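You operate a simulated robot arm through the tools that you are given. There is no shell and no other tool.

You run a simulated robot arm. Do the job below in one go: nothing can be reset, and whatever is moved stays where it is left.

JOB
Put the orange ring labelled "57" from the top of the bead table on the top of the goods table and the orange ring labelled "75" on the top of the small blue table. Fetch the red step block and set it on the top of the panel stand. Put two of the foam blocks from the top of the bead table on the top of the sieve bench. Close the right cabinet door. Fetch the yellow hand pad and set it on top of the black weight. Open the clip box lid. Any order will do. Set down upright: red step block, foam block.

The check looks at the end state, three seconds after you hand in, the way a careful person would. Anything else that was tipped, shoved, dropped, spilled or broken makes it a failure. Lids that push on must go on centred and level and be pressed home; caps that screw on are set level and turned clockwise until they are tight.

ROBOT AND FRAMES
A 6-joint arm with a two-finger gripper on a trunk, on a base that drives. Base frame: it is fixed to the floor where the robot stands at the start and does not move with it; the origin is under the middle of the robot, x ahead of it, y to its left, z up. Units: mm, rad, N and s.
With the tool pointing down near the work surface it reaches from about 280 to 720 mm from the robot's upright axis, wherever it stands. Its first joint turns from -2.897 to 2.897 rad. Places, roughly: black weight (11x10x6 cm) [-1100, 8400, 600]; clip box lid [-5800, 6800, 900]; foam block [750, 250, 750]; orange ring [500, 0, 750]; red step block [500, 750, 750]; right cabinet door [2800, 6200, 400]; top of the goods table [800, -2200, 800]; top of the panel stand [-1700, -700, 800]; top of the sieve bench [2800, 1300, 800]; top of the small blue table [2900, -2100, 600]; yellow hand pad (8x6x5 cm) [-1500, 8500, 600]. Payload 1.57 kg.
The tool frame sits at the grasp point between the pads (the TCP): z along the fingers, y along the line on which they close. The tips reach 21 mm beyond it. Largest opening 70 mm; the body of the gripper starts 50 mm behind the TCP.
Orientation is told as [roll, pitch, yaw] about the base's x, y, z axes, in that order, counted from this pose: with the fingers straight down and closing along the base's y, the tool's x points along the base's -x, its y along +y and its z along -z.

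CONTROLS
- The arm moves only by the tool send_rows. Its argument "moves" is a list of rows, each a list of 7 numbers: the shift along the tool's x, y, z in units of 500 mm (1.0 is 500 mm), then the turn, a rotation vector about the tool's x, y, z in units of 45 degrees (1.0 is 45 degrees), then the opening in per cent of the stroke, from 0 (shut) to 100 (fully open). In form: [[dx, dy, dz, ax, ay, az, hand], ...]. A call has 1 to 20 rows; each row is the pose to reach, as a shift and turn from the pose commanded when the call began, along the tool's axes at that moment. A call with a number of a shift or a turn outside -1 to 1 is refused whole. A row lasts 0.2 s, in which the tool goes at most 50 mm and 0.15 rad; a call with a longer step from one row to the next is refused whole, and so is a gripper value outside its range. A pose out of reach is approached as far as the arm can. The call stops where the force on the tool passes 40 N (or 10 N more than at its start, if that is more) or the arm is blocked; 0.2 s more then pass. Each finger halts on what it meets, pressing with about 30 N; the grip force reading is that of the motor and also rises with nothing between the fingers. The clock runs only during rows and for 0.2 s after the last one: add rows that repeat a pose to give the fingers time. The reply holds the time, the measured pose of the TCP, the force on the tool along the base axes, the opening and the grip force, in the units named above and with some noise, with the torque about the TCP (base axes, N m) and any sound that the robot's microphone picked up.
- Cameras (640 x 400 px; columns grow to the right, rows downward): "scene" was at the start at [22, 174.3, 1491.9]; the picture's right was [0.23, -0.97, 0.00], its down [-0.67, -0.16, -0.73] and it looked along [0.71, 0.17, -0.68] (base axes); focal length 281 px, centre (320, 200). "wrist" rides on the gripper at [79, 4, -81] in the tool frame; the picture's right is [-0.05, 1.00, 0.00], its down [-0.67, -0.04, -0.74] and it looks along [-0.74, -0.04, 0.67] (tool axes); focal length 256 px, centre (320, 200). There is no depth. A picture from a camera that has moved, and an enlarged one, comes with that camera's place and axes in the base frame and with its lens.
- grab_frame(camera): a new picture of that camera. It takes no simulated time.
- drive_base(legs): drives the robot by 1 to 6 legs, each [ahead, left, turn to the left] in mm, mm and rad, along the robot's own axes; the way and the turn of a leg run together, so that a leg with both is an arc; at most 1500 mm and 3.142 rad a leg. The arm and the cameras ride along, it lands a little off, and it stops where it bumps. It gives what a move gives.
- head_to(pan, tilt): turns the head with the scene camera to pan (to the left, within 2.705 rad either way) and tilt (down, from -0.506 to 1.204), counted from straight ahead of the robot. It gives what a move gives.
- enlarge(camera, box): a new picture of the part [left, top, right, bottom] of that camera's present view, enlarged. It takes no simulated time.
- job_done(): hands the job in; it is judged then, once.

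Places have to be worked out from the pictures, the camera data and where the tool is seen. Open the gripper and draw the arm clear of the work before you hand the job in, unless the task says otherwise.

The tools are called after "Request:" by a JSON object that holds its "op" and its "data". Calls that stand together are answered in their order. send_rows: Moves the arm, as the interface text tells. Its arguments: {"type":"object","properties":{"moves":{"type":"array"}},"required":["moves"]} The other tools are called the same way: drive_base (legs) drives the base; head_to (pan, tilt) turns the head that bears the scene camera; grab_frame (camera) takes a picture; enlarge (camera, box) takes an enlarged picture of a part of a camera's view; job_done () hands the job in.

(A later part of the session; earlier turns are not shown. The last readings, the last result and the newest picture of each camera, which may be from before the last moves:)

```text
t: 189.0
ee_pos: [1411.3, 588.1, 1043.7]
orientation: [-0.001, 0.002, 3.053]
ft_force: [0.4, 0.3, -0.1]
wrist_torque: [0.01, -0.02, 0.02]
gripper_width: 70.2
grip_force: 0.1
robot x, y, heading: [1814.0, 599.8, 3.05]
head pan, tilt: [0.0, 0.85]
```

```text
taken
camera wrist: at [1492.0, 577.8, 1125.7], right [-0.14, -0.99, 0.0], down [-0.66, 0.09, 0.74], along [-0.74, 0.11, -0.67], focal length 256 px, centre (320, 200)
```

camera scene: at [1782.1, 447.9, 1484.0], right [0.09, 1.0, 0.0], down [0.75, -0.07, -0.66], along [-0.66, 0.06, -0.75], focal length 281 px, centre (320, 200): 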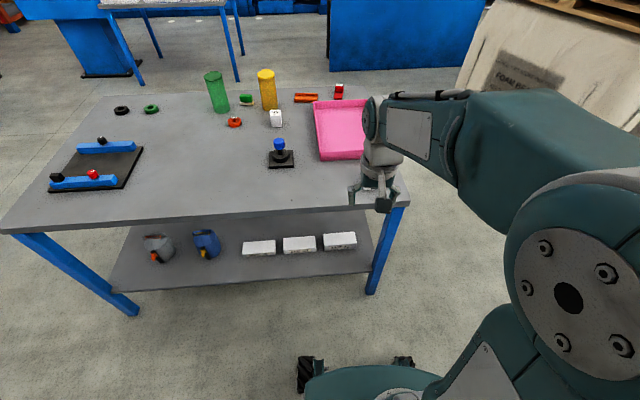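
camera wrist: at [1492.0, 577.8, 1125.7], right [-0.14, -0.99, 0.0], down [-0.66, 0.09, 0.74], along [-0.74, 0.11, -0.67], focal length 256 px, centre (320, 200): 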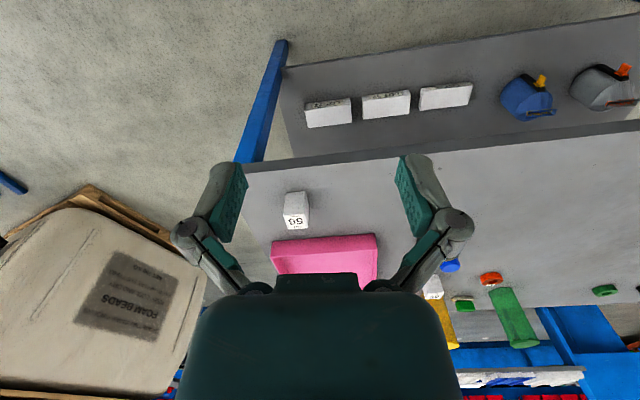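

The landing heading is off by 0.09 rad. I straighten and advance 170 mm; block "56" is near [1128,677].

Request:
{"op": "drive_base", "data": {"legs": [[0, 0, 0.09], [165, 0, 0]]}}

Request:
{"op": "grab_frame", "data": {"camera": "wrist"}}

Request:
{"op": "enlarge", "data": {"camera": "scene", "box": [300, 100, 500, 260]}}

```text
t: 190.9
ee_pos: [1247.2, 553.9, 1043.9]
orientation: [-0.001, 0.003, 3.141]
ft_force: [-0.7, 0.2, 0.0]
wrist_torque: [0.02, 0.04, 0.01]
gripper_width: 69.8
grip_force: 0.1
robot x, y, heading: [1646.6, 603.6, 3.142]
head pan, tilt: [0.0, 0.85]
```

```text
taken
camera wrist: at [1328.0, 550.0, 1125.7], right [-0.06, -1.0, 0.0], down [-0.67, 0.04, 0.74], along [-0.74, 0.04, -0.67], focal length 256 px, centre (320, 200)
```

wrist: 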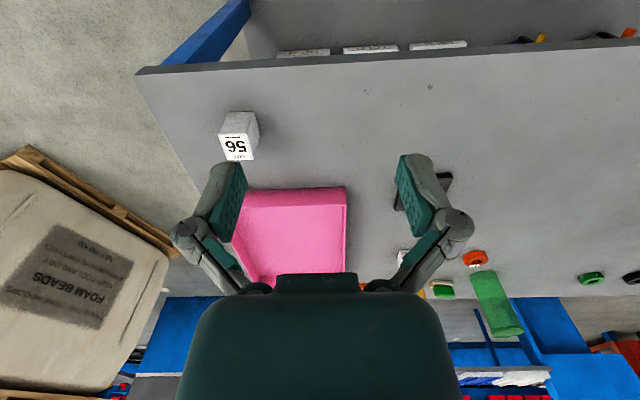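

```text
2.50 times, centred on (400, 180) of scene
camera zoom: at [1628.3, 446.0, 1484.0], right [0.0, 1.0, 0.0], down [0.75, 0.0, -0.66], along [-0.66, 0.0, -0.75], focal length 703 px, centre (120, 250)
```

zoom: 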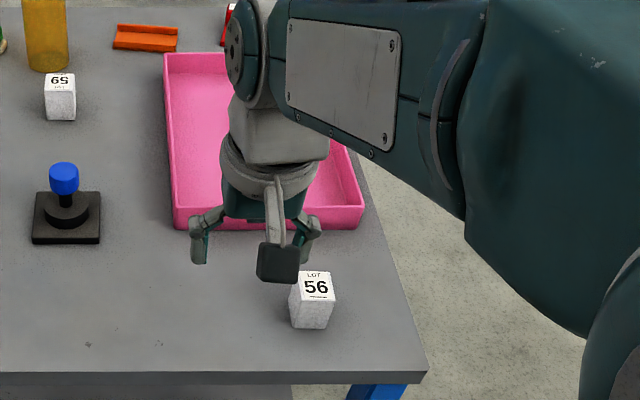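

Block "56" is at about [1122,674]. I move over it and lower to ~910 for a look.

Request:
{"op": "send_rows", "data": {"moves": [[-0.06, -0.06, 0, 0, 0, 0, 100], [-0.12, -0.12, 0, 0, 0, 0, 100], [-0.18, -0.18, 0, 0, 0, 0, 100], [-0.25, -0.24, 0, 0, 0, 0, 100], [-0.25, -0.24, 0.09, 0, 0, 0, 100], [-0.25, -0.24, 0.18, 0, 0, 0, 100], [-0.25, -0.24, 0.268, 0, 0, 0, 100], [-0.25, -0.24, 0.268, 0, 0, 0, 100]]}}

Request:
{"op": "grab_frame", "data": {"camera": "wrist"}}

```text
t: 192.7
ee_pos: [1119.1, 676.8, 907.8]
orientation: [-0.003, 0.003, 3.142]
ft_force: [0.6, 0.1, 1.0]
wrist_torque: [0.0, 0.0, -0.01]
gripper_width: 69.7
grip_force: 0.0
robot x, y, heading: [1650.4, 599.2, 3.139]
head pan, tilt: [0.0, 0.85]
```

```text
taken
camera wrist: at [1201.3, 671.8, 990.8], right [-0.06, -1.0, 0.0], down [-0.67, 0.04, 0.74], along [-0.74, 0.04, -0.67], focal length 256 px, centre (320, 200)
```

wrist: 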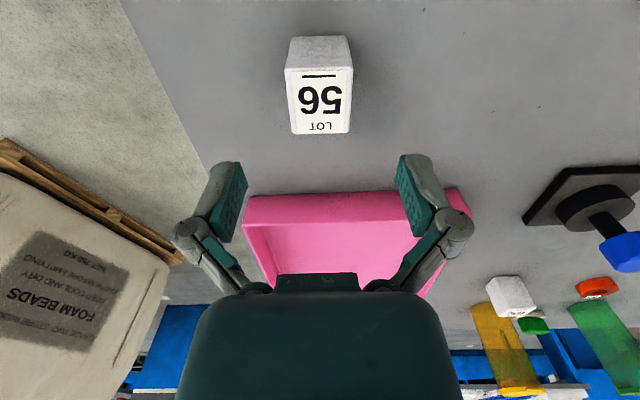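

Block is aligned and centred. I lower to z≈806 around it and close.

Request:
{"op": "send_rows", "data": {"moves": [[0.008, 0, 0.03, 0, 0, 0, 100], [0.008, 0, 0.08, 0, 0, 0, 100], [0.008, 0, 0.13, 0, 0, 0, 100], [0.008, 0, 0.17, 0, 0, 0, 100], [0.008, 0, 0.203, 0, 0, 0, 100], [0.008, 0, 0.203, 0, 0, 0, 100], [0.008, 0, 0.203, 0, 0, 0, 60], [0.008, 0, 0.203, 0, 0, 0, 35], [0.008, 0, 0.203, 0, 0, 0, 35], [0.008, 0, 0.203, 0, 0, 0, 35], [0.008, 0, 0.203, 0, 0, 0, 35]]}}

Request:
{"op": "grab_frame", "data": {"camera": "wrist"}}

```text
t: 195.1
ee_pos: [1125.4, 675.3, 808.3]
orientation: [0.0, 0.002, 3.14]
ft_force: [0.5, 0.0, 5.7]
wrist_torque: [0.03, 0.03, 0.0]
gripper_width: 39.1
grip_force: 30.7
robot x, y, heading: [1646.6, 602.7, 3.141]
head pan, tilt: [0.0, 0.85]
```

```text
taken
camera wrist: at [1207.0, 670.4, 890.2], right [-0.06, -1.0, 0.0], down [-0.67, 0.04, 0.74], along [-0.74, 0.04, -0.67], focal length 256 px, centre (320, 200)
```

wrist: 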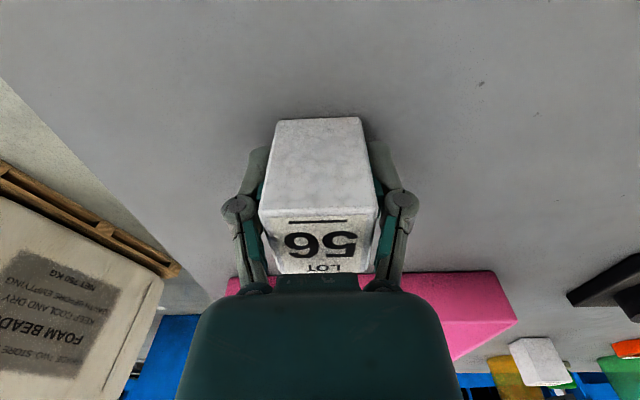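

Block "56" is held (39 mm). I lift, tuck it in and drive back to the sieve bench.

Request:
{"op": "send_rows", "data": {"moves": [[0, 0, -0.03, 0, 0, 0, 40], [0, 0, -0.1, 0, 0, 0, 40], [0, 0, -0.19, 0, 0, 0, 40], [0, 0, -0.28, 0, 0, 0, 40], [0, 0, -0.37, 0, 0, 0, 40], [0, 0, -0.46, 0, 0, 0, 40], [0.08, 0.06, -0.46, 0, 0, 0, 40], [0.16, 0.12, -0.46, 0, 0, 0, 40], [0.24, 0.18, -0.46, 0, 0, 0, 40], [0.24, 0.24, -0.46, 0, 0, 0, 40], [0.24, 0.24, -0.46, 0, 0, 0, 40]]}}

Request:
{"op": "drive_base", "data": {"legs": [[-170, 0, 0], [0, 0, -3.14]]}}

```text
t: 197.5
ee_pos: [1246.3, 555.7, 1037.6]
orientation: [-0.001, 0.003, 3.138]
ft_force: [0.0, -0.3, 0.1]
wrist_torque: [0.01, 0.01, 0.03]
gripper_width: 39.2
grip_force: 30.1
robot x, y, heading: [1650.4, 600.0, 3.137]
head pan, tilt: [0.0, 0.85]
```

```text
t: 206.2
ee_pos: [2219.1, 660.2, 1039.2]
orientation: [-0.002, 0.003, 0.033]
ft_force: [-0.3, 0.1, -0.7]
wrist_torque: [-0.02, -0.02, -0.01]
gripper_width: 39.3
grip_force: 29.4
robot x, y, heading: [1818.3, 603.2, 0.029]
head pan, tilt: [0.0, 0.85]
```

I'm turned at [1818,603]. I strafe left with a slight heading trim and then advance to the bench.

Request:
{"op": "drive_base", "data": {"legs": [[0, 720, -0.03], [225, 0, 0]]}}

Request:
{"op": "head_to", "data": {"pan": 0.0, "tilt": 0.8}}

Request:
{"op": "grab_frame", "data": {"camera": "scene"}}

Request:
{"op": "grab_frame", "data": {"camera": "wrist"}}

```text
t: 211.5
ee_pos: [2432.1, 1371.8, 1038.4]
orientation: [-0.002, 0.001, -0.003]
ft_force: [-0.2, -0.6, -0.6]
wrist_torque: [0.04, 0.0, -0.02]
gripper_width: 39.1
grip_force: 29.6
robot x, y, heading: [2027.6, 1328.9, -0.004]
head pan, tilt: [0.0, 0.85]
```

```text
t: 212.1
ee_pos: [2431.5, 1371.1, 1038.6]
orientation: [0.0, 0.004, -0.001]
ft_force: [-0.7, -0.8, -1.3]
wrist_torque: [0.0, 0.02, -0.04]
gripper_width: 39.0
grip_force: 29.4
robot x, y, heading: [2025.5, 1326.9, -0.002]
head pan, tilt: [0.0, 0.799]
```

```text
taken
camera scene: at [2051.5, 1481.6, 1488.0], right [0.0, -1.0, 0.0], down [-0.72, 0.0, -0.7], along [0.7, 0.0, -0.72], focal length 281 px, centre (320, 200)
```

scene: 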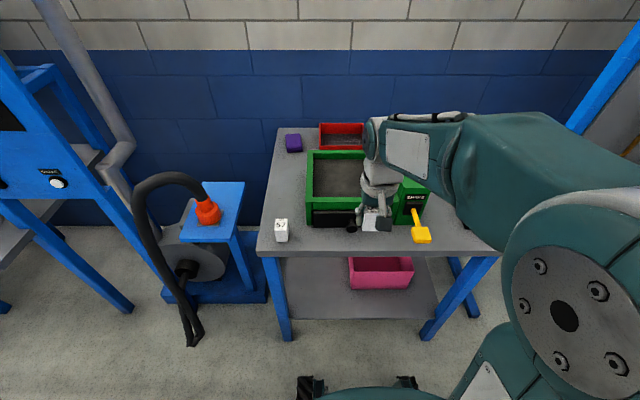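

```text
taken
camera wrist: at [2354.3, 1376.4, 1120.6], right [0.06, 1.0, 0.0], down [0.67, -0.04, 0.74], along [0.74, -0.04, -0.67], focal length 256 px, centre (320, 200)
```

wrist: 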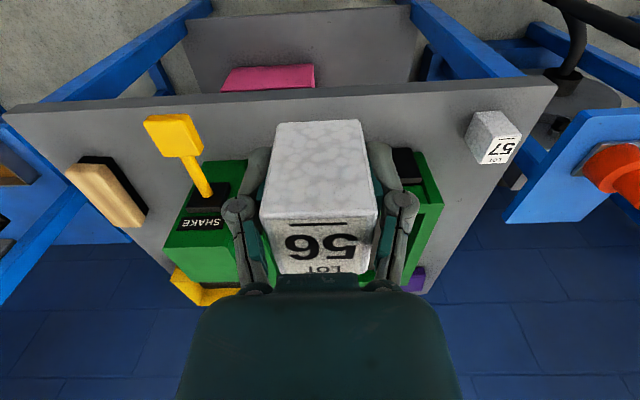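

The free strip left of the drawer knob (≈[2572,1382]) and right of block "57" is at y≈1480. I bring block "56" over [2545,1482] and lower to 900.

Request:
{"op": "send_rows", "data": {"moves": [[-0.055, 0.055, 0, 0, 0, 0, 40], [-0.11, 0.11, 0, 0, 0, 0, 40], [-0.17, 0.17, 0, 0, 0, 0, 40], [-0.227, 0.222, 0, 0, 0, 0, 40], [-0.227, 0.222, 0.09, 0, 0, 0, 40], [-0.227, 0.222, 0.18, 0, 0, 0, 40], [-0.227, 0.222, 0.27, 0, 0, 0, 40], [-0.227, 0.222, 0.277, 0, 0, 0, 40]]}}

Request:
{"op": "grab_frame", "data": {"camera": "wrist"}}

Request:
{"op": "grab_frame", "data": {"camera": "scene"}}

```text
t: 213.9
ee_pos: [2546.7, 1482.1, 900.2]
orientation: [-0.001, 0.004, 0.0]
ft_force: [0.2, -0.2, 0.0]
wrist_torque: [0.0, 0.01, 0.04]
gripper_width: 38.9
grip_force: 29.8
robot x, y, heading: [2026.8, 1329.2, -0.004]
head pan, tilt: [0.0, 0.799]
```

```text
taken
camera wrist: at [2468.8, 1487.2, 981.5], right [0.06, 1.0, 0.0], down [0.67, -0.04, 0.74], along [0.74, -0.04, -0.67], focal length 256 px, centre (320, 200)
```

wrist: 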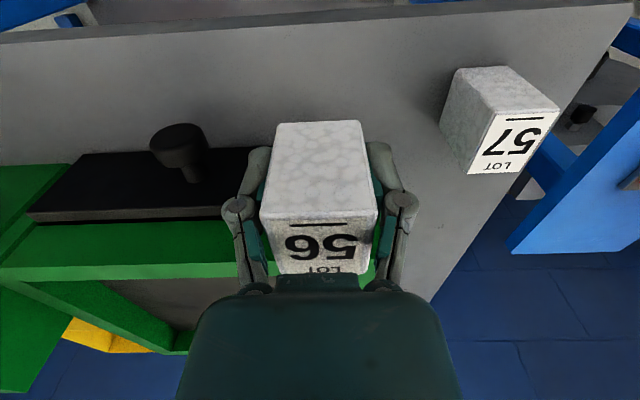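

```text
taken
camera scene: at [2052.3, 1482.3, 1487.9], right [0.0, -1.0, 0.0], down [-0.72, 0.0, -0.7], along [0.7, 0.0, -0.72], focal length 281 px, centre (320, 200)
```

scene: 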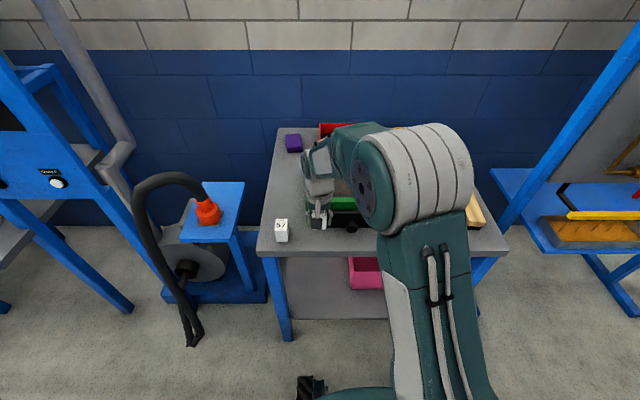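

Clear on both sides. I shift 5 mm toward me and lower to ~832, then in fine steps to contact (expected near 825).

Request:
{"op": "send_rows", "data": {"moves": [[0.01, 0, 0.06, 0, 0, 0, 40], [0.01, 0, 0.11, 0, 0, 0, 40], [0.01, 0, 0.136, 0, 0, 0, 40], [0.01, 0, 0.14, 0, 0, 0, 40], [0.01, 0, 0.143, 0, 0, 0, 40], [0.01, 0, 0.145, 0, 0, 0, 40], [0.01, 0, 0.147, 0, 0, 0, 40], [0.01, 0, 0.147, 0, 0, 0, 40]]}}

```text
t: 215.7
ee_pos: [2539.8, 1481.8, 828.6]
orientation: [-0.002, 0.002, -0.002]
ft_force: [-4.5, -0.3, 18.5]
wrist_torque: [0.03, 0.11, 0.0]
gripper_width: 39.2
grip_force: 30.2
robot x, y, heading: [2032.0, 1327.5, -0.002]
head pan, tilt: [0.0, 0.799]
```

Contact came a few mm earlier (828.6, 18.5 N, −4.5 N in x). I look before releasing.

Request:
{"op": "grab_frame", "data": {"camera": "wrist"}}

Request:
{"op": "enlarge", "data": {"camera": "scene", "box": [240, 160, 400, 270]}}

```text
taken
camera wrist: at [2462.4, 1486.8, 909.5], right [0.06, 1.0, 0.0], down [0.67, -0.04, 0.74], along [0.74, -0.04, -0.67], focal length 256 px, centre (320, 200)
```

wrist: 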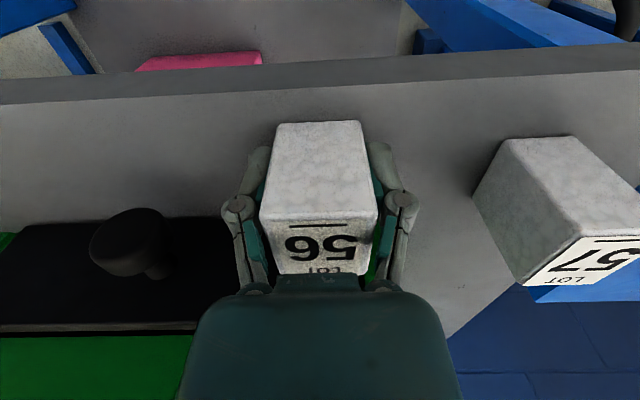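

```text
3.64 times, centred on (320, 215) of scene
camera zoom: at [2050.7, 1481.6, 1488.1], right [0.0, -1.0, 0.0], down [-0.72, 0.0, -0.7], along [0.7, 0.0, -0.72], focal length 1022 px, centre (320, 146)
```

zoom: 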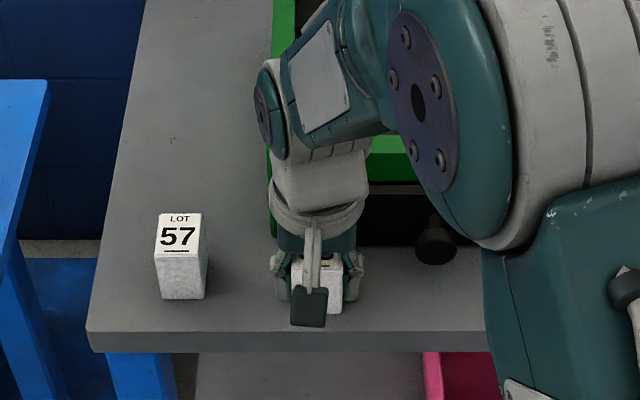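

The block stands on the bench, clear of the drawer (≈2603) and of block "57". I ease off 1 mm, open and rise.

Request:
{"op": "send_rows", "data": {"moves": [[0, 0, -0.002, 0, 0, 0, 40], [0, 0, -0.002, 0, 0, 0, 65], [0, 0, -0.002, 0, 0, 0, 90], [0, 0, -0.002, 0, 0, 0, 90], [0, 0, -0.03, 0, 0, 0, 90], [0, 0, -0.1, 0, 0, 0, 90], [0, 0, -0.19, 0, 0, 0, 90], [0, 0, -0.28, 0, 0, 0, 90], [0, 0, -0.37, 0, 0, 0, 90], [0, 0, -0.43, 0, 0, 0, 90]]}}

Request:
{"op": "grab_frame", "data": {"camera": "wrist"}}

Request:
{"op": "enlarge", "data": {"camera": "scene", "box": [240, 160, 400, 270]}}

```text
t: 217.9
ee_pos: [2540.1, 1481.8, 1044.1]
orientation: [-0.002, 0.003, -0.002]
ft_force: [-0.1, 0.0, -0.9]
wrist_torque: [-0.02, 0.03, 0.0]
gripper_width: 63.1
grip_force: 0.0
robot x, y, heading: [2025.7, 1325.3, -0.0]
head pan, tilt: [0.0, 0.799]
```

```text
taken
camera wrist: at [2463.2, 1486.4, 1124.8], right [0.06, 1.0, 0.0], down [0.67, -0.04, 0.74], along [0.74, -0.04, -0.67], focal length 256 px, centre (320, 200)
```

wrist: 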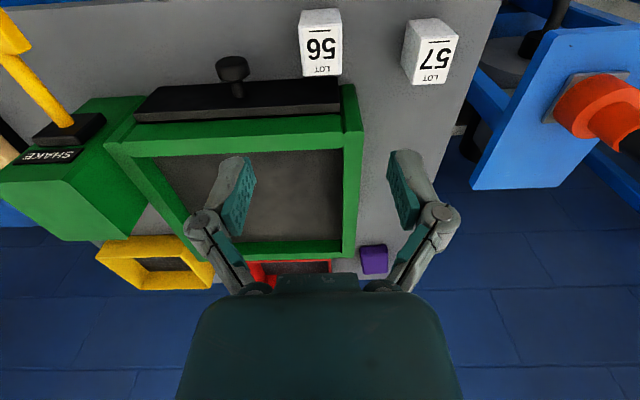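

```text
3.64 times, centred on (320, 215) of scene
camera zoom: at [2052.1, 1482.0, 1488.0], right [0.0, -1.0, 0.0], down [-0.72, 0.0, -0.7], along [0.7, 0.0, -0.72], focal length 1022 px, centre (320, 146)
```

zoom: 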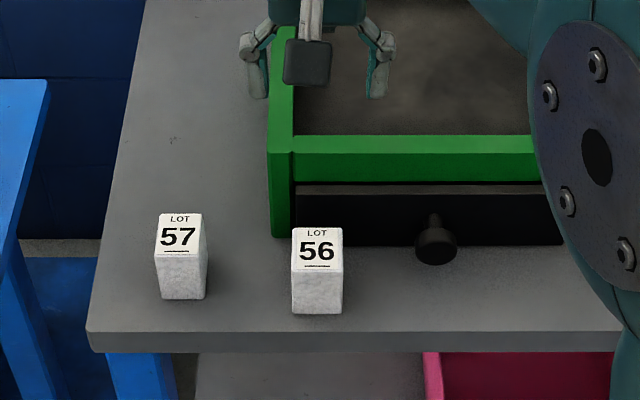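

Both foam blocks stand upright on the bench. Next is the red step block; I tuck the arm and drive around the left end of the bead table, turning to face it from there.

Request:
{"op": "send_rows", "data": {"moves": [[0.06, -0.06, 0, 0, 0, 0, 100], [0.12, -0.12, 0, 0, 0, 0, 100], [0.18, -0.18, 0, 0, 0, 0, 100], [0.228, -0.22, 0, 0, 0, 0, 100], [0.228, -0.22, 0, 0, 0, 0, 100]]}}

Request:
{"op": "drive_base", "data": {"legs": [[-800, 0, 0], [-720, 0, 0], [0, 0, -1.5708]]}}

Request:
{"op": "head_to", "data": {"pan": 0.0, "tilt": 0.8}}

Request:
{"op": "grab_frame", "data": {"camera": "scene"}}

Request:
{"op": "grab_frame", "data": {"camera": "wrist"}}

```text
t: 219.1
ee_pos: [2424.2, 1372.6, 1042.4]
orientation: [-0.001, 0.003, -0.002]
ft_force: [-0.6, 0.5, 0.3]
wrist_torque: [0.0, 0.01, -0.03]
gripper_width: 70.1
grip_force: 0.1
robot x, y, heading: [2030.1, 1324.7, -0.005]
head pan, tilt: [0.0, 0.799]
```

```text
t: 230.8
ee_pos: [550.1, 937.4, 1042.4]
orientation: [-0.002, 0.004, -1.589]
ft_force: [0.6, -0.9, 0.3]
wrist_torque: [0.02, -0.01, 0.0]
gripper_width: 69.8
grip_force: 0.1
robot x, y, heading: [508.0, 1335.6, -1.59]
head pan, tilt: [0.0, 0.799]
```

```text
t: 231.4
ee_pos: [549.5, 938.2, 1043.5]
orientation: [-0.002, 0.005, -1.59]
ft_force: [-0.2, 0.9, 0.3]
wrist_torque: [-0.01, 0.02, 0.0]
gripper_width: 70.0
grip_force: 0.0
robot x, y, heading: [508.0, 1338.6, -1.591]
head pan, tilt: [0.0, 0.799]
```

```text
taken
camera scene: at [665.4, 1309.7, 1488.0], right [-1.0, 0.02, 0.0], down [0.01, 0.72, -0.7], along [-0.01, -0.7, -0.72], focal length 281 px, centre (320, 200)
```

scene: 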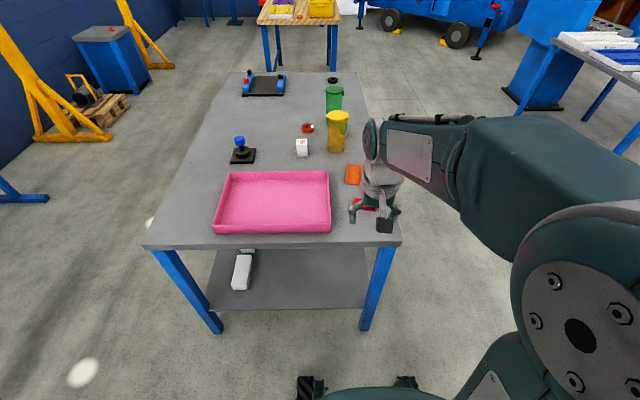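

```text
taken
camera wrist: at [557.8, 1017.1, 1124.9], right [1.0, -0.07, 0.0], down [-0.05, -0.67, 0.74], along [-0.05, -0.74, -0.67], focal length 256 px, centre (320, 200)
```

wrist: 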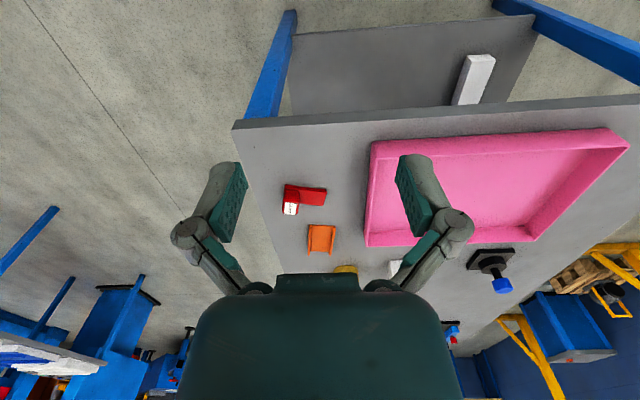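

The red step block is near [500,670]. I zoom to understand its shape and orientation.

Request:
{"op": "enlarge", "data": {"camera": "wrist", "box": [250, 160, 370, 265]}}

Request:
{"op": "enlarge", "data": {"camera": "scene", "box": [320, 150, 420, 250]}}

```text
3.81 times, centred on (310, 212) of wrist
camera zoom: at [557.8, 1017.1, 1124.9], right [1.0, -0.07, 0.0], down [-0.05, -0.67, 0.74], along [-0.05, -0.74, -0.67], focal length 975 px, centre (358, 152)
```

zoom: 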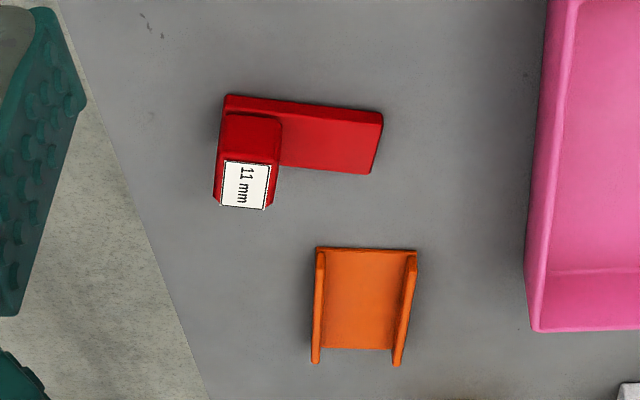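

```text
4.00 times, centred on (370, 200) of scene
camera zoom: at [665.4, 1309.7, 1488.0], right [-1.0, 0.02, 0.0], down [0.01, 0.72, -0.7], along [-0.01, -0.7, -0.72], focal length 1125 px, centre (120, 200)
```

zoom: 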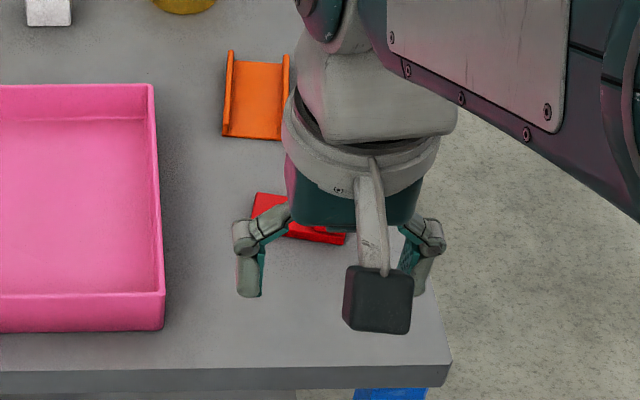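

The step block is ~80 mm long, 37 mm wide, its tall end (label "11 mm", ~42 mm high) at the −x end, yawed about −0.22 rad, centre ≈[503,652]. I drive round to the start side so that I can grip it across its width with a near-default tool pose.

Request:
{"op": "drive_base", "data": {"legs": [[0, -560, 0.01], [0, 0, 1.585], [0, -690, 0]]}}

Request:
{"op": "grab_frame", "data": {"camera": "scene"}}

Request:
{"op": "grab_frame", "data": {"camera": "wrist"}}

```text
t: 241.8
ee_pos: [363.3, 714.8, 1041.6]
orientation: [-0.004, 0.004, 0.01]
ft_force: [-0.1, 0.8, 0.2]
wrist_torque: [-0.05, -0.01, 0.03]
gripper_width: 70.1
grip_force: 0.1
robot x, y, heading: [-32.9, 664.8, 0.01]
head pan, tilt: [0.0, 0.799]
```

```text
taken
camera scene: at [-12.3, 819.3, 1487.8], right [0.01, -1.0, 0.0], down [-0.72, -0.01, -0.7], along [0.7, 0.01, -0.72], focal length 281 px, centre (320, 200)
```

scene: 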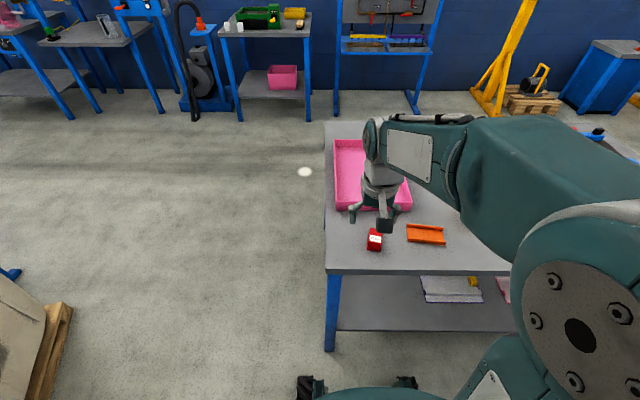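

```text
taken
camera wrist: at [285.4, 718.0, 1124.7], right [0.04, 1.0, 0.0], down [0.67, -0.03, 0.74], along [0.74, -0.03, -0.67], focal length 256 px, centre (320, 200)
```

wrist: 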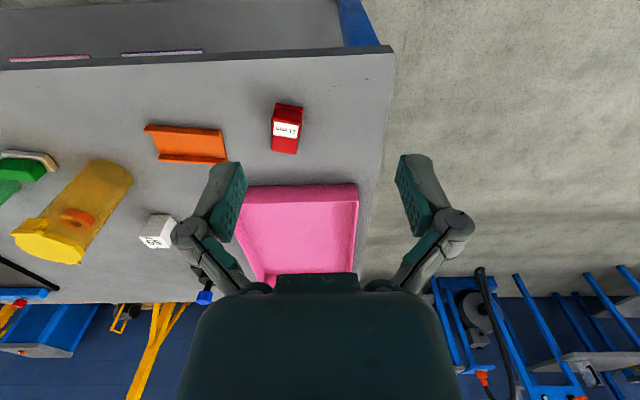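

The block shows its tall labelled end toward me. I hover over it at ~930 with the tool yawed by about −0.23 rad to match.

Request:
{"op": "send_rows", "data": {"moves": [[-0.08, -0.04, 0, 0, 0, 0.1, 100], [-0.16, -0.08, 0, 0, 0, 0.2, 100], [-0.244, -0.12, 0, 0, 0, 0.29, 100], [-0.244, -0.12, 0.08, 0, 0, 0.29, 100], [-0.244, -0.12, 0.16, 0, 0, 0.29, 100], [-0.244, -0.12, 0.22, 0, 0, 0.29, 100], [-0.244, -0.12, 0.22, 0, 0, 0.29, 100]]}}

Request:
{"op": "grab_frame", "data": {"camera": "wrist"}}

```text
t: 243.3
ee_pos: [485.0, 653.6, 930.4]
orientation: [-0.001, 0.003, -0.216]
ft_force: [0.2, 0.8, 0.6]
wrist_torque: [0.05, 0.0, -0.03]
gripper_width: 70.0
grip_force: 0.0
robot x, y, heading: [-34.7, 657.9, 0.007]
head pan, tilt: [0.0, 0.799]
```

```text
taken
camera wrist: at [410.9, 675.3, 1011.6], right [0.27, 0.96, 0.0], down [0.65, -0.18, 0.74], along [0.72, -0.2, -0.67], focal length 256 px, centre (320, 200)
```

wrist: 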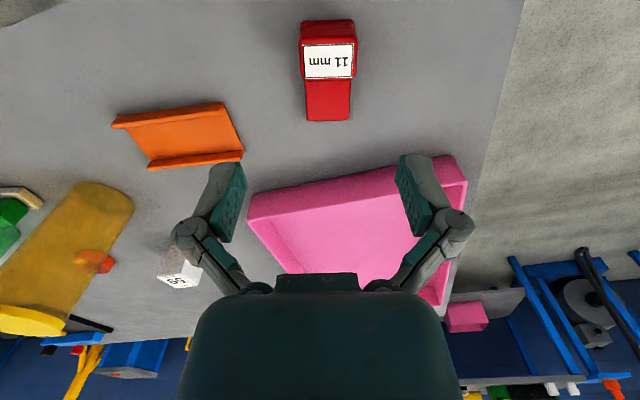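

The block is aligned with the tool, ~6 mm to the +y side and the tall end ~4 mm nearer. I correct and descend to z≈804 around the tall end.

Request:
{"op": "send_rows", "data": {"moves": [[0.008, 0.012, 0.03, 0, 0, 0, 100], [0.008, 0.012, 0.1, 0, 0, 0, 100], [0.008, 0.012, 0.17, 0, 0, 0, 100], [0.008, 0.012, 0.22, 0, 0, 0, 100], [0.008, 0.012, 0.251, 0, 0, 0, 100], [0.008, 0.012, 0.251, 0, 0, 0, 100]]}}

Request:
{"op": "grab_frame", "data": {"camera": "wrist"}}

```text
t: 244.8
ee_pos: [482.1, 660.0, 805.2]
orientation: [-0.001, 0.004, -0.217]
ft_force: [-0.2, 0.4, -0.6]
wrist_torque: [0.04, 0.01, 0.01]
gripper_width: 69.7
grip_force: 0.1
robot x, y, heading: [-30.6, 658.9, 0.011]
head pan, tilt: [0.0, 0.799]
```

```text
taken
camera wrist: at [407.5, 681.5, 887.6], right [0.27, 0.96, 0.0], down [0.65, -0.18, 0.74], along [0.72, -0.2, -0.67], focal length 256 px, centre (320, 200)
```

wrist: 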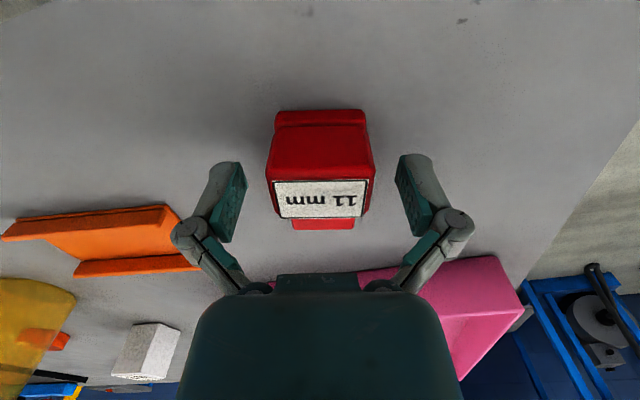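

The tall end is centred between the pads. I close on it and verify.

Request:
{"op": "send_rows", "data": {"moves": [[0, 0, 0, 0, 0, 0, 70], [0, 0, 0, 0, 0, 0, 40], [0, 0, 0, 0, 0, 0, 38], [0, 0, 0, 0, 0, 0, 38], [0, 0, 0, 0, 0, 0, 38]]}}

Request:
{"op": "grab_frame", "data": {"camera": "wrist"}}

```text
t: 245.9
ee_pos: [482.8, 660.0, 806.8]
orientation: [-0.002, 0.002, -0.217]
ft_force: [0.8, 0.3, 7.2]
wrist_torque: [0.02, 0.07, 0.05]
gripper_width: 39.7
grip_force: 29.4
robot x, y, heading: [-33.7, 662.3, 0.012]
head pan, tilt: [0.0, 0.799]
```

```text
taken
camera wrist: at [407.6, 681.6, 888.0], right [0.27, 0.96, 0.0], down [0.64, -0.18, 0.74], along [0.72, -0.2, -0.67], focal length 256 px, centre (320, 200)
```

wrist: 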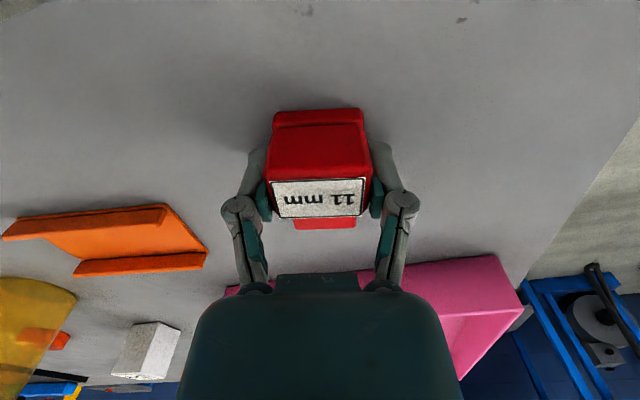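

The step block is held (39.7 mm). I lift it, square the tool and tuck in, then back off and turn toward the panel stand.

Request:
{"op": "send_rows", "data": {"moves": [[0, 0, -0.03, 0, 0, 0, 38], [0, 0, -0.1, 0, 0, 0, 38], [0, 0, -0.19, 0, 0, 0, 38], [0, 0, -0.28, 0, 0, 0, 38], [0, 0, -0.37, 0, 0, 0, 38], [0, 0, -0.46, 0, 0, -0.1, 38], [0.08, 0.02, -0.46, 0, 0, -0.2, 38], [0.16, 0.06, -0.46, 0, 0, -0.29, 38], [0.22, 0.07, -0.46, 0, 0, -0.29, 38], [0.22, 0.07, -0.46, 0, 0, -0.29, 38]]}}

Request:
{"op": "grab_frame", "data": {"camera": "wrist"}}

Request:
{"op": "drive_base", "data": {"legs": [[-220, 0, 0], [0, 0, 3.13]]}}

Request:
{"op": "head_to", "data": {"pan": 0.5, "tilt": 0.5}}

Request:
{"op": "grab_frame", "data": {"camera": "scene"}}

```text
t: 248.2
ee_pos: [381.7, 720.0, 1040.5]
orientation: [0.0, 0.002, 0.01]
ft_force: [-0.5, -0.3, -1.7]
wrist_torque: [0.01, -0.02, 0.01]
gripper_width: 39.6
grip_force: 29.9
robot x, y, heading: [-35.0, 659.7, 0.011]
head pan, tilt: [0.0, 0.799]
```

```text
taken
camera wrist: at [304.2, 723.8, 1120.9], right [0.04, 1.0, 0.0], down [0.67, -0.03, 0.74], along [0.74, -0.03, -0.67], focal length 256 px, centre (320, 200)
```

wrist: 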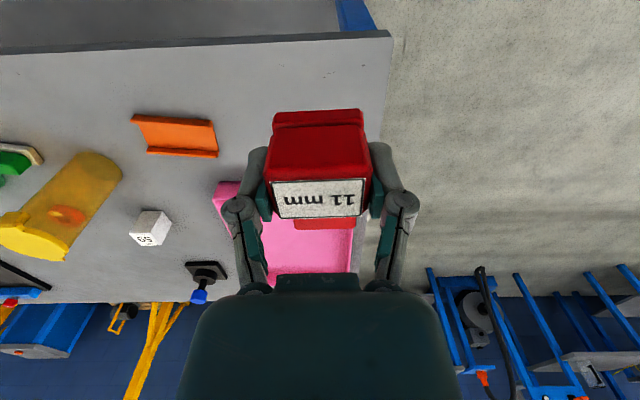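

```text
t: 257.0
ee_pos: [-672.3, 639.1, 1039.0]
orientation: [-0.001, 0.003, 3.061]
ft_force: [-0.4, 0.2, -0.7]
wrist_torque: [0.02, 0.02, 0.01]
gripper_width: 39.3
grip_force: 29.9
robot x, y, heading: [-255.4, 657.8, 3.061]
head pan, tilt: [0.0, 0.799]
```

```text
t: 257.9
ee_pos: [-671.5, 638.4, 1039.1]
orientation: [-0.001, 0.004, 3.062]
ft_force: [-0.2, 0.0, -0.9]
wrist_torque: [-0.01, -0.01, 0.01]
gripper_width: 39.5
grip_force: 30.2
robot x, y, heading: [-252.1, 656.9, 3.066]
head pan, tilt: [0.499, 0.499]
```

```text
taken
camera scene: at [-289.6, 463.0, 1513.9], right [-0.41, 0.91, 0.0], down [0.44, 0.2, -0.88], along [-0.8, -0.36, -0.48], focal length 281 px, centre (320, 200)
```

scene: 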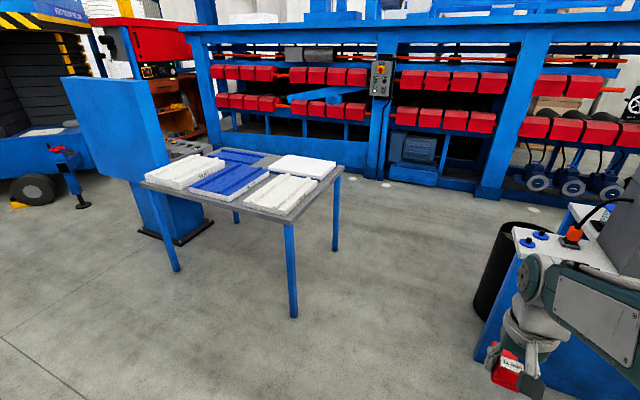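

Request:
{"op": "enlarge", "data": {"camera": "scene", "box": [130, 130, 350, 240]}}

```text
2.91 times, centred on (240, 185) of scene
camera zoom: at [-289.6, 463.0, 1513.9], right [-0.41, 0.91, 0.0], down [0.44, 0.2, -0.88], along [-0.8, -0.36, -0.48], focal length 818 px, centre (553, 244)
```

zoom: 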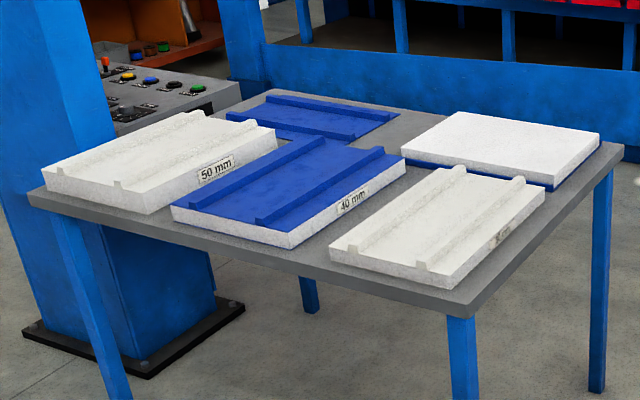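

The stand top is crowded; the best free strip looks like the gap between the blue "40 mm" panel and the near white panel, around y≈−450 at the front edge. I drive nearer to measure it.

Request:
{"op": "drive_base", "data": {"legs": [[0, 0, 0.075], [0, 1100, 0], [400, 0, 0]]}}

Request:
{"op": "head_to", "data": {"pan": 0.0, "tilt": 0.75}}

Request:
{"op": "grab_frame", "data": {"camera": "scene"}}

Request:
{"op": "grab_frame", "data": {"camera": "wrist"}}

```text
t: 266.0
ee_pos: [-1080.6, -455.6, 1039.3]
orientation: [-0.002, 0.003, 3.121]
ft_force: [0.2, -0.1, -1.8]
wrist_torque: [0.01, 0.01, 0.02]
gripper_width: 39.6
grip_force: 30.0
robot x, y, heading: [-666.8, -410.1, 3.122]
head pan, tilt: [0.499, 0.499]
```

```text
t: 266.9
ee_pos: [-1081.4, -455.3, 1038.9]
orientation: [-0.001, 0.003, 3.121]
ft_force: [-0.3, -0.2, -1.2]
wrist_torque: [0.05, 0.03, -0.03]
gripper_width: 39.8
grip_force: 30.3
robot x, y, heading: [-661.9, -409.0, 3.116]
head pan, tilt: [0.0, 0.75]
```

```text
taken
camera scene: at [-691.8, -565.3, 1492.1], right [0.02, 1.0, 0.0], down [0.68, -0.01, -0.73], along [-0.73, 0.02, -0.68], focal length 281 px, centre (320, 200)
```

scene: 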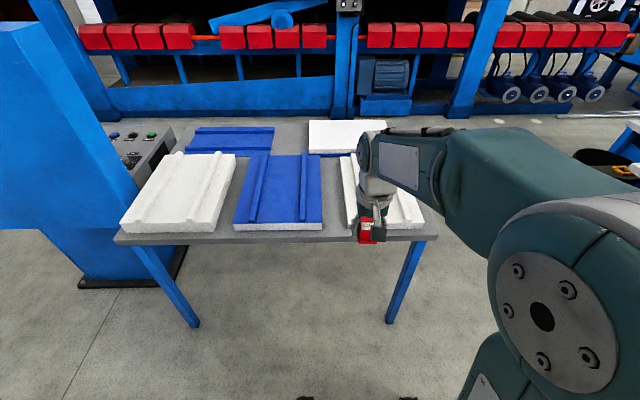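

```text
taken
camera wrist: at [-999.7, -461.2, 1120.9], right [-0.07, -1.0, 0.0], down [-0.67, 0.05, 0.74], along [-0.74, 0.06, -0.67], focal length 256 px, centre (320, 200)
```

wrist: 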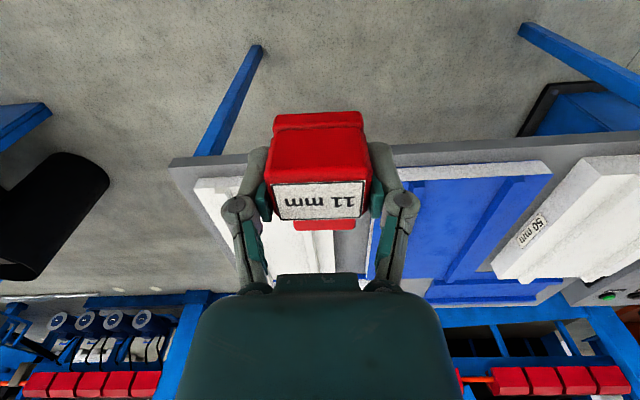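

The gripper hides the gap. I swing the block 170 mm to the right (+y) to get an unobstructed view.

Request:
{"op": "send_rows", "data": {"moves": [[0, -0.09, 0, 0, 0, 0, 38], [0, -0.18, 0, 0, 0, 0, 38], [0, -0.27, 0, 0, 0, 0, 38], [0, -0.34, 0, 0, 0, 0, 38], [0, -0.34, 0, 0, 0, 0, 38]]}}

Request:
{"op": "enlarge", "data": {"camera": "scene", "box": [220, 110, 460, 260]}}

Request:
{"op": "grab_frame", "data": {"camera": "wrist"}}

```text
t: 268.1
ee_pos: [-1076.3, -281.9, 1039.6]
orientation: [-0.003, 0.004, 3.12]
ft_force: [0.3, 0.1, -0.5]
wrist_torque: [0.0, 0.01, 0.03]
gripper_width: 39.6
grip_force: 29.7
robot x, y, heading: [-664.6, -411.4, 3.123]
head pan, tilt: [0.0, 0.75]
```

```text
2.67 times, centred on (340, 185) of scene
camera zoom: at [-691.8, -564.4, 1492.1], right [0.02, 1.0, 0.0], down [0.68, -0.01, -0.73], along [-0.73, 0.02, -0.68], focal length 750 px, centre (267, 240)
```

zoom: 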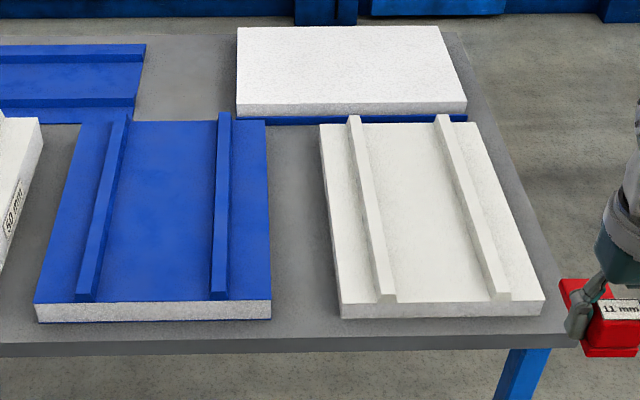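

```text
taken
camera wrist: at [-995.5, -288.5, 1121.2], right [-0.07, -1.0, 0.0], down [-0.67, 0.05, 0.74], along [-0.74, 0.06, -0.67], focal length 256 px, centre (320, 200)
```

wrist: 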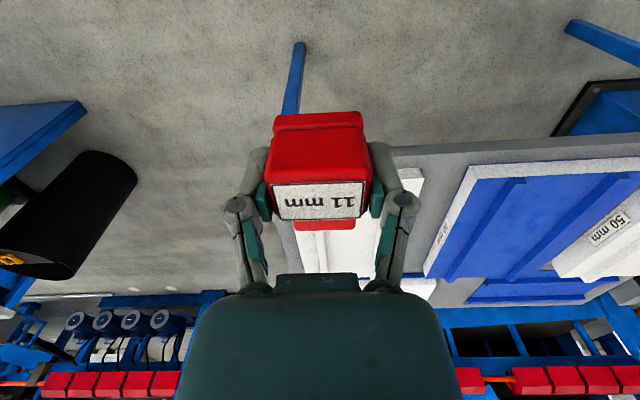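

The gap between the blue and the near white panel is about 85 mm wide (y≈−542…−456), panel edges only ~28 mm high there, so the 40 mm wide block fits. I drive 100 mm closer with a small heading trim.

Request:
{"op": "drive_base", "data": {"legs": [[100, 0, 0.02]]}}

Request:
{"op": "enlarge", "data": {"camera": "scene", "box": [220, 110, 460, 260]}}

```text
t: 269.3
ee_pos: [-1177.3, -290.3, 1039.3]
orientation: [-0.003, 0.003, 3.139]
ft_force: [0.2, 0.2, 0.0]
wrist_torque: [0.04, -0.04, -0.02]
gripper_width: 39.4
grip_force: 30.8
robot x, y, heading: [-766.1, -408.4, 3.138]
head pan, tilt: [0.0, 0.75]
```

```text
2.67 times, centred on (340, 185) of scene
camera zoom: at [-788.0, -563.9, 1492.1], right [0.0, 1.0, 0.0], down [0.68, 0.0, -0.73], along [-0.73, 0.0, -0.68], focal length 750 px, centre (267, 240)
```

zoom: 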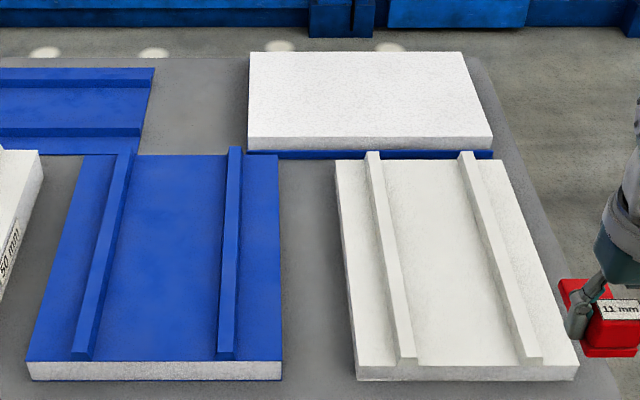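

The gap centre is at y≈−504. I bring the block over [-1335,-504], at z≈905, and check with the wrist camera.

Request:
{"op": "send_rows", "data": {"moves": [[-0.05, 0.07, 0, 0, 0, 0, 38], [-0.1, 0.14, 0, 0, 0, 0, 38], [-0.15, 0.21, 0, 0, 0, 0, 38], [-0.2, 0.28, 0, 0, 0, 0, 38], [-0.26, 0.35, 0, 0, 0, 0, 38], [-0.316, 0.427, 0, 0, 0, 0, 38], [-0.316, 0.427, 0.09, 0, 0, 0, 38], [-0.316, 0.427, 0.18, 0, 0, 0, 38], [-0.316, 0.427, 0.27, 0, 0, 0, 38], [-0.316, 0.427, 0.27, 0, 0, 0, 38]]}}

Request:
{"op": "grab_frame", "data": {"camera": "wrist"}}

Request:
{"op": "enlarge", "data": {"camera": "scene", "box": [220, 110, 460, 260]}}

```text
t: 271.5
ee_pos: [-1337.6, -503.8, 904.0]
orientation: [-0.002, 0.003, 3.14]
ft_force: [0.2, 0.4, -0.6]
wrist_torque: [0.03, -0.03, 0.02]
gripper_width: 39.4
grip_force: 29.8
robot x, y, heading: [-761.3, -410.5, 3.142]
head pan, tilt: [0.0, 0.75]
```

```text
taken
camera wrist: at [-1256.0, -507.4, 984.9], right [-0.05, -1.0, 0.0], down [-0.67, 0.04, 0.74], along [-0.74, 0.04, -0.67], focal length 256 px, centre (320, 200)
```

wrist: 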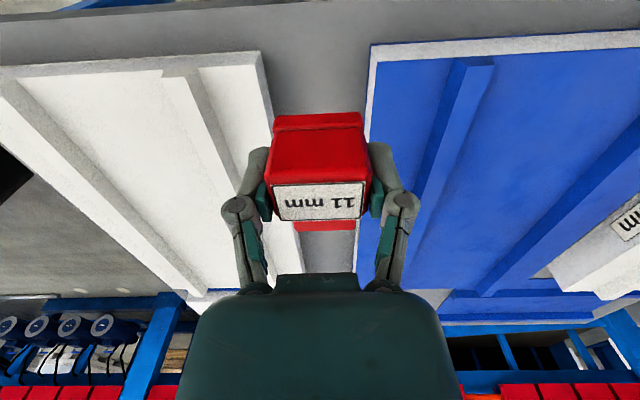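

```text
2.67 times, centred on (340, 185) of scene
camera zoom: at [-789.0, -564.9, 1492.0], right [0.0, 1.0, 0.0], down [0.68, 0.0, -0.73], along [-0.73, 0.0, -0.68], focal length 750 px, centre (267, 240)
```

zoom: 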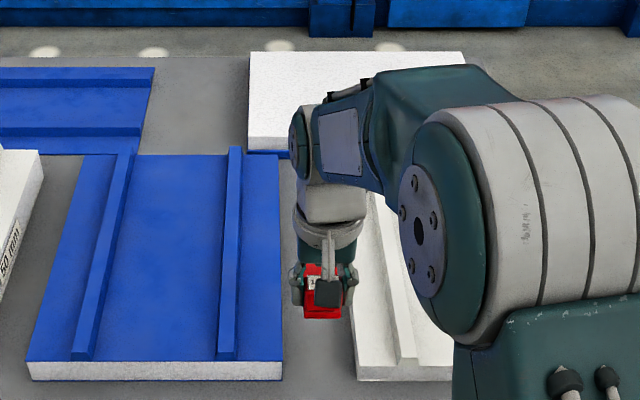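

The block is well centred between the two panels. I lower to ~846 and check again.

Request:
{"op": "send_rows", "data": {"moves": [[0, 0, 0.05, 0, 0, 0, 38], [0, 0, 0.09, 0, 0, 0, 38], [0, 0, 0.116, 0, 0, 0, 38], [0, 0, 0.116, 0, 0, 0, 38]]}}

Request:
{"op": "grab_frame", "data": {"camera": "wrist"}}

Request:
{"op": "enlarge", "data": {"camera": "scene", "box": [280, 160, 400, 260]}}

```text
t: 272.5
ee_pos: [-1336.0, -504.0, 845.7]
orientation: [-0.002, 0.004, 3.142]
ft_force: [-0.5, 0.5, -1.7]
wrist_torque: [0.02, -0.02, 0.0]
gripper_width: 39.8
grip_force: 29.8
robot x, y, heading: [-764.7, -407.9, 3.141]
head pan, tilt: [0.0, 0.75]
```

```text
taken
camera wrist: at [-1255.6, -507.9, 927.1], right [-0.05, -1.0, 0.0], down [-0.67, 0.04, 0.74], along [-0.74, 0.04, -0.67], focal length 256 px, centre (320, 200)
```

wrist: 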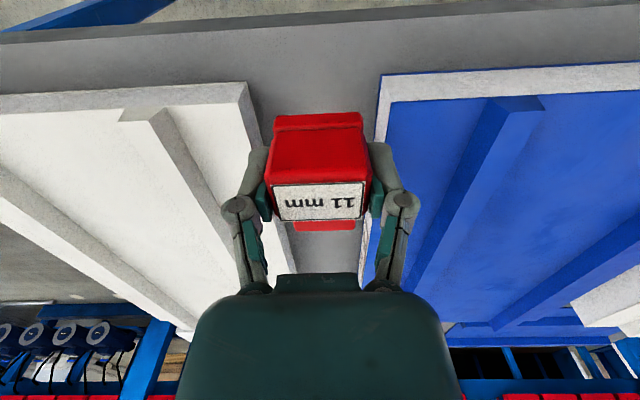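

```text
4.00 times, centred on (340, 210) of scene
camera zoom: at [-789.0, -565.0, 1492.0], right [0.0, 1.0, 0.0], down [0.68, 0.0, -0.73], along [-0.73, 0.0, -0.68], focal length 1125 px, centre (240, 160)
```

zoom: 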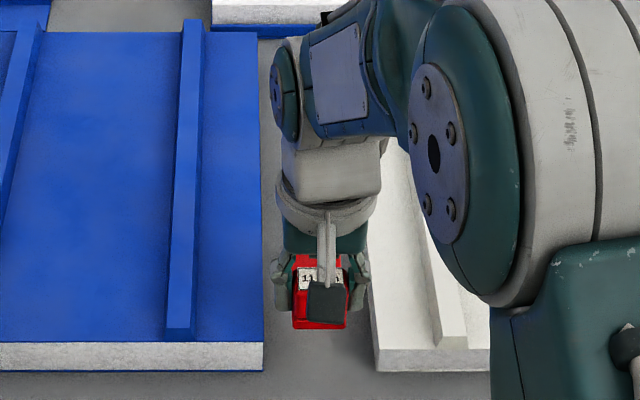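

Still centred with margin on each side. I continue down in fine steps until contact.

Request:
{"op": "send_rows", "data": {"moves": [[0, 0, 0.008, 0, 0, 0, 38], [0, 0, 0.016, 0, 0, 0, 38], [0, 0, 0.021, 0, 0, 0, 38], [0, 0, 0.025, 0, 0, 0, 38], [0, 0, 0.029, 0, 0, 0, 38], [0, 0, 0.032, 0, 0, 0, 38], [0, 0, 0.034, 0, 0, 0, 38], [0, 0, 0.034, 0, 0, 0, 38]]}}

```text
t: 274.3
ee_pos: [-1336.2, -504.3, 828.1]
orientation: [-0.003, 0.005, 3.14]
ft_force: [0.1, 0.1, -1.0]
wrist_torque: [-0.02, -0.01, 0.01]
gripper_width: 39.5
grip_force: 30.5
robot x, y, heading: [-764.2, -411.4, 3.142]
head pan, tilt: [0.0, 0.75]
```

No contact yet at 828; I keep lowering by 1 mm steps.

Request:
{"op": "send_rows", "data": {"moves": [[0, 0, 0.002, 0, 0, 0, 38], [0, 0, 0.004, 0, 0, 0, 38], [0, 0, 0.006, 0, 0, 0, 38], [0, 0, 0.008, 0, 0, 0, 38], [0, 0, 0.01, 0, 0, 0, 38], [0, 0, 0.01, 0, 0, 0, 38]]}}

```text
t: 275.7
ee_pos: [-1336.4, -503.6, 823.3]
orientation: [-0.002, 0.003, 3.141]
ft_force: [0.1, 0.1, -0.9]
wrist_torque: [0.01, -0.03, 0.04]
gripper_width: 39.5
grip_force: 30.0
robot x, y, heading: [-761.9, -408.9, 3.136]
head pan, tilt: [0.0, 0.75]
```

Still free at 823; I go on by 1 mm steps.

Request:
{"op": "send_rows", "data": {"moves": [[0, 0, 0.002, 0, 0, 0, 38], [0, 0, 0.004, 0, 0, 0, 38], [0, 0, 0.006, 0, 0, 0, 38], [0, 0, 0.008, 0, 0, 0, 38], [0, 0, 0.01, 0, 0, 0, 38], [0, 0, 0.01, 0, 0, 0, 38]]}}

Request:
{"op": "grab_frame", "data": {"camera": "wrist"}}

```text
t: 277.1
ee_pos: [-1335.2, -505.4, 818.5]
orientation: [-0.001, 0.005, 3.139]
ft_force: [0.5, 0.5, -0.7]
wrist_torque: [0.04, -0.02, 0.0]
gripper_width: 39.6
grip_force: 29.6
robot x, y, heading: [-760.4, -411.6, 3.143]
head pan, tilt: [0.0, 0.75]
```

```text
taken
camera wrist: at [-1254.6, -508.1, 899.9], right [-0.05, -1.0, 0.0], down [-0.67, 0.03, 0.74], along [-0.74, 0.04, -0.67], focal length 256 px, centre (320, 200)
```

wrist: 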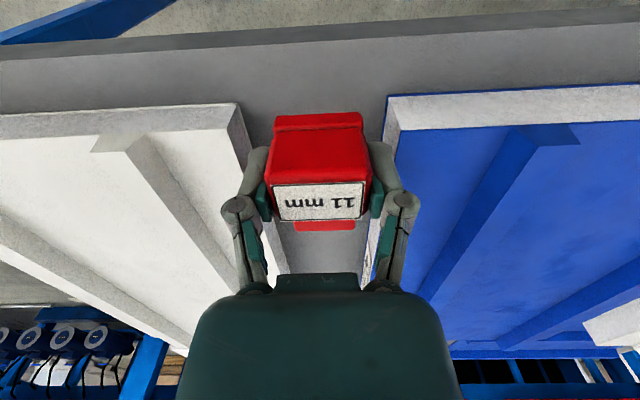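

Triangulation suggests the stand top is lower than 800 (maybe ~770–785). I continue down in 1.5 mm steps.

Request:
{"op": "send_rows", "data": {"moves": [[0, 0, 0.003, 0, 0, 0, 38], [0, 0, 0.006, 0, 0, 0, 38], [0, 0, 0.009, 0, 0, 0, 38], [0, 0, 0.012, 0, 0, 0, 38], [0, 0, 0.015, 0, 0, 0, 38], [0, 0, 0.018, 0, 0, 0, 38], [0, 0, 0.018, 0, 0, 0, 38]]}}

```text
t: 278.7
ee_pos: [-1336.1, -505.1, 810.2]
orientation: [-0.003, 0.003, 3.141]
ft_force: [-0.1, -0.4, -1.6]
wrist_torque: [0.0, -0.01, -0.01]
gripper_width: 39.5
grip_force: 29.6
robot x, y, heading: [-766.5, -411.7, 3.14]
head pan, tilt: [0.0, 0.75]
```

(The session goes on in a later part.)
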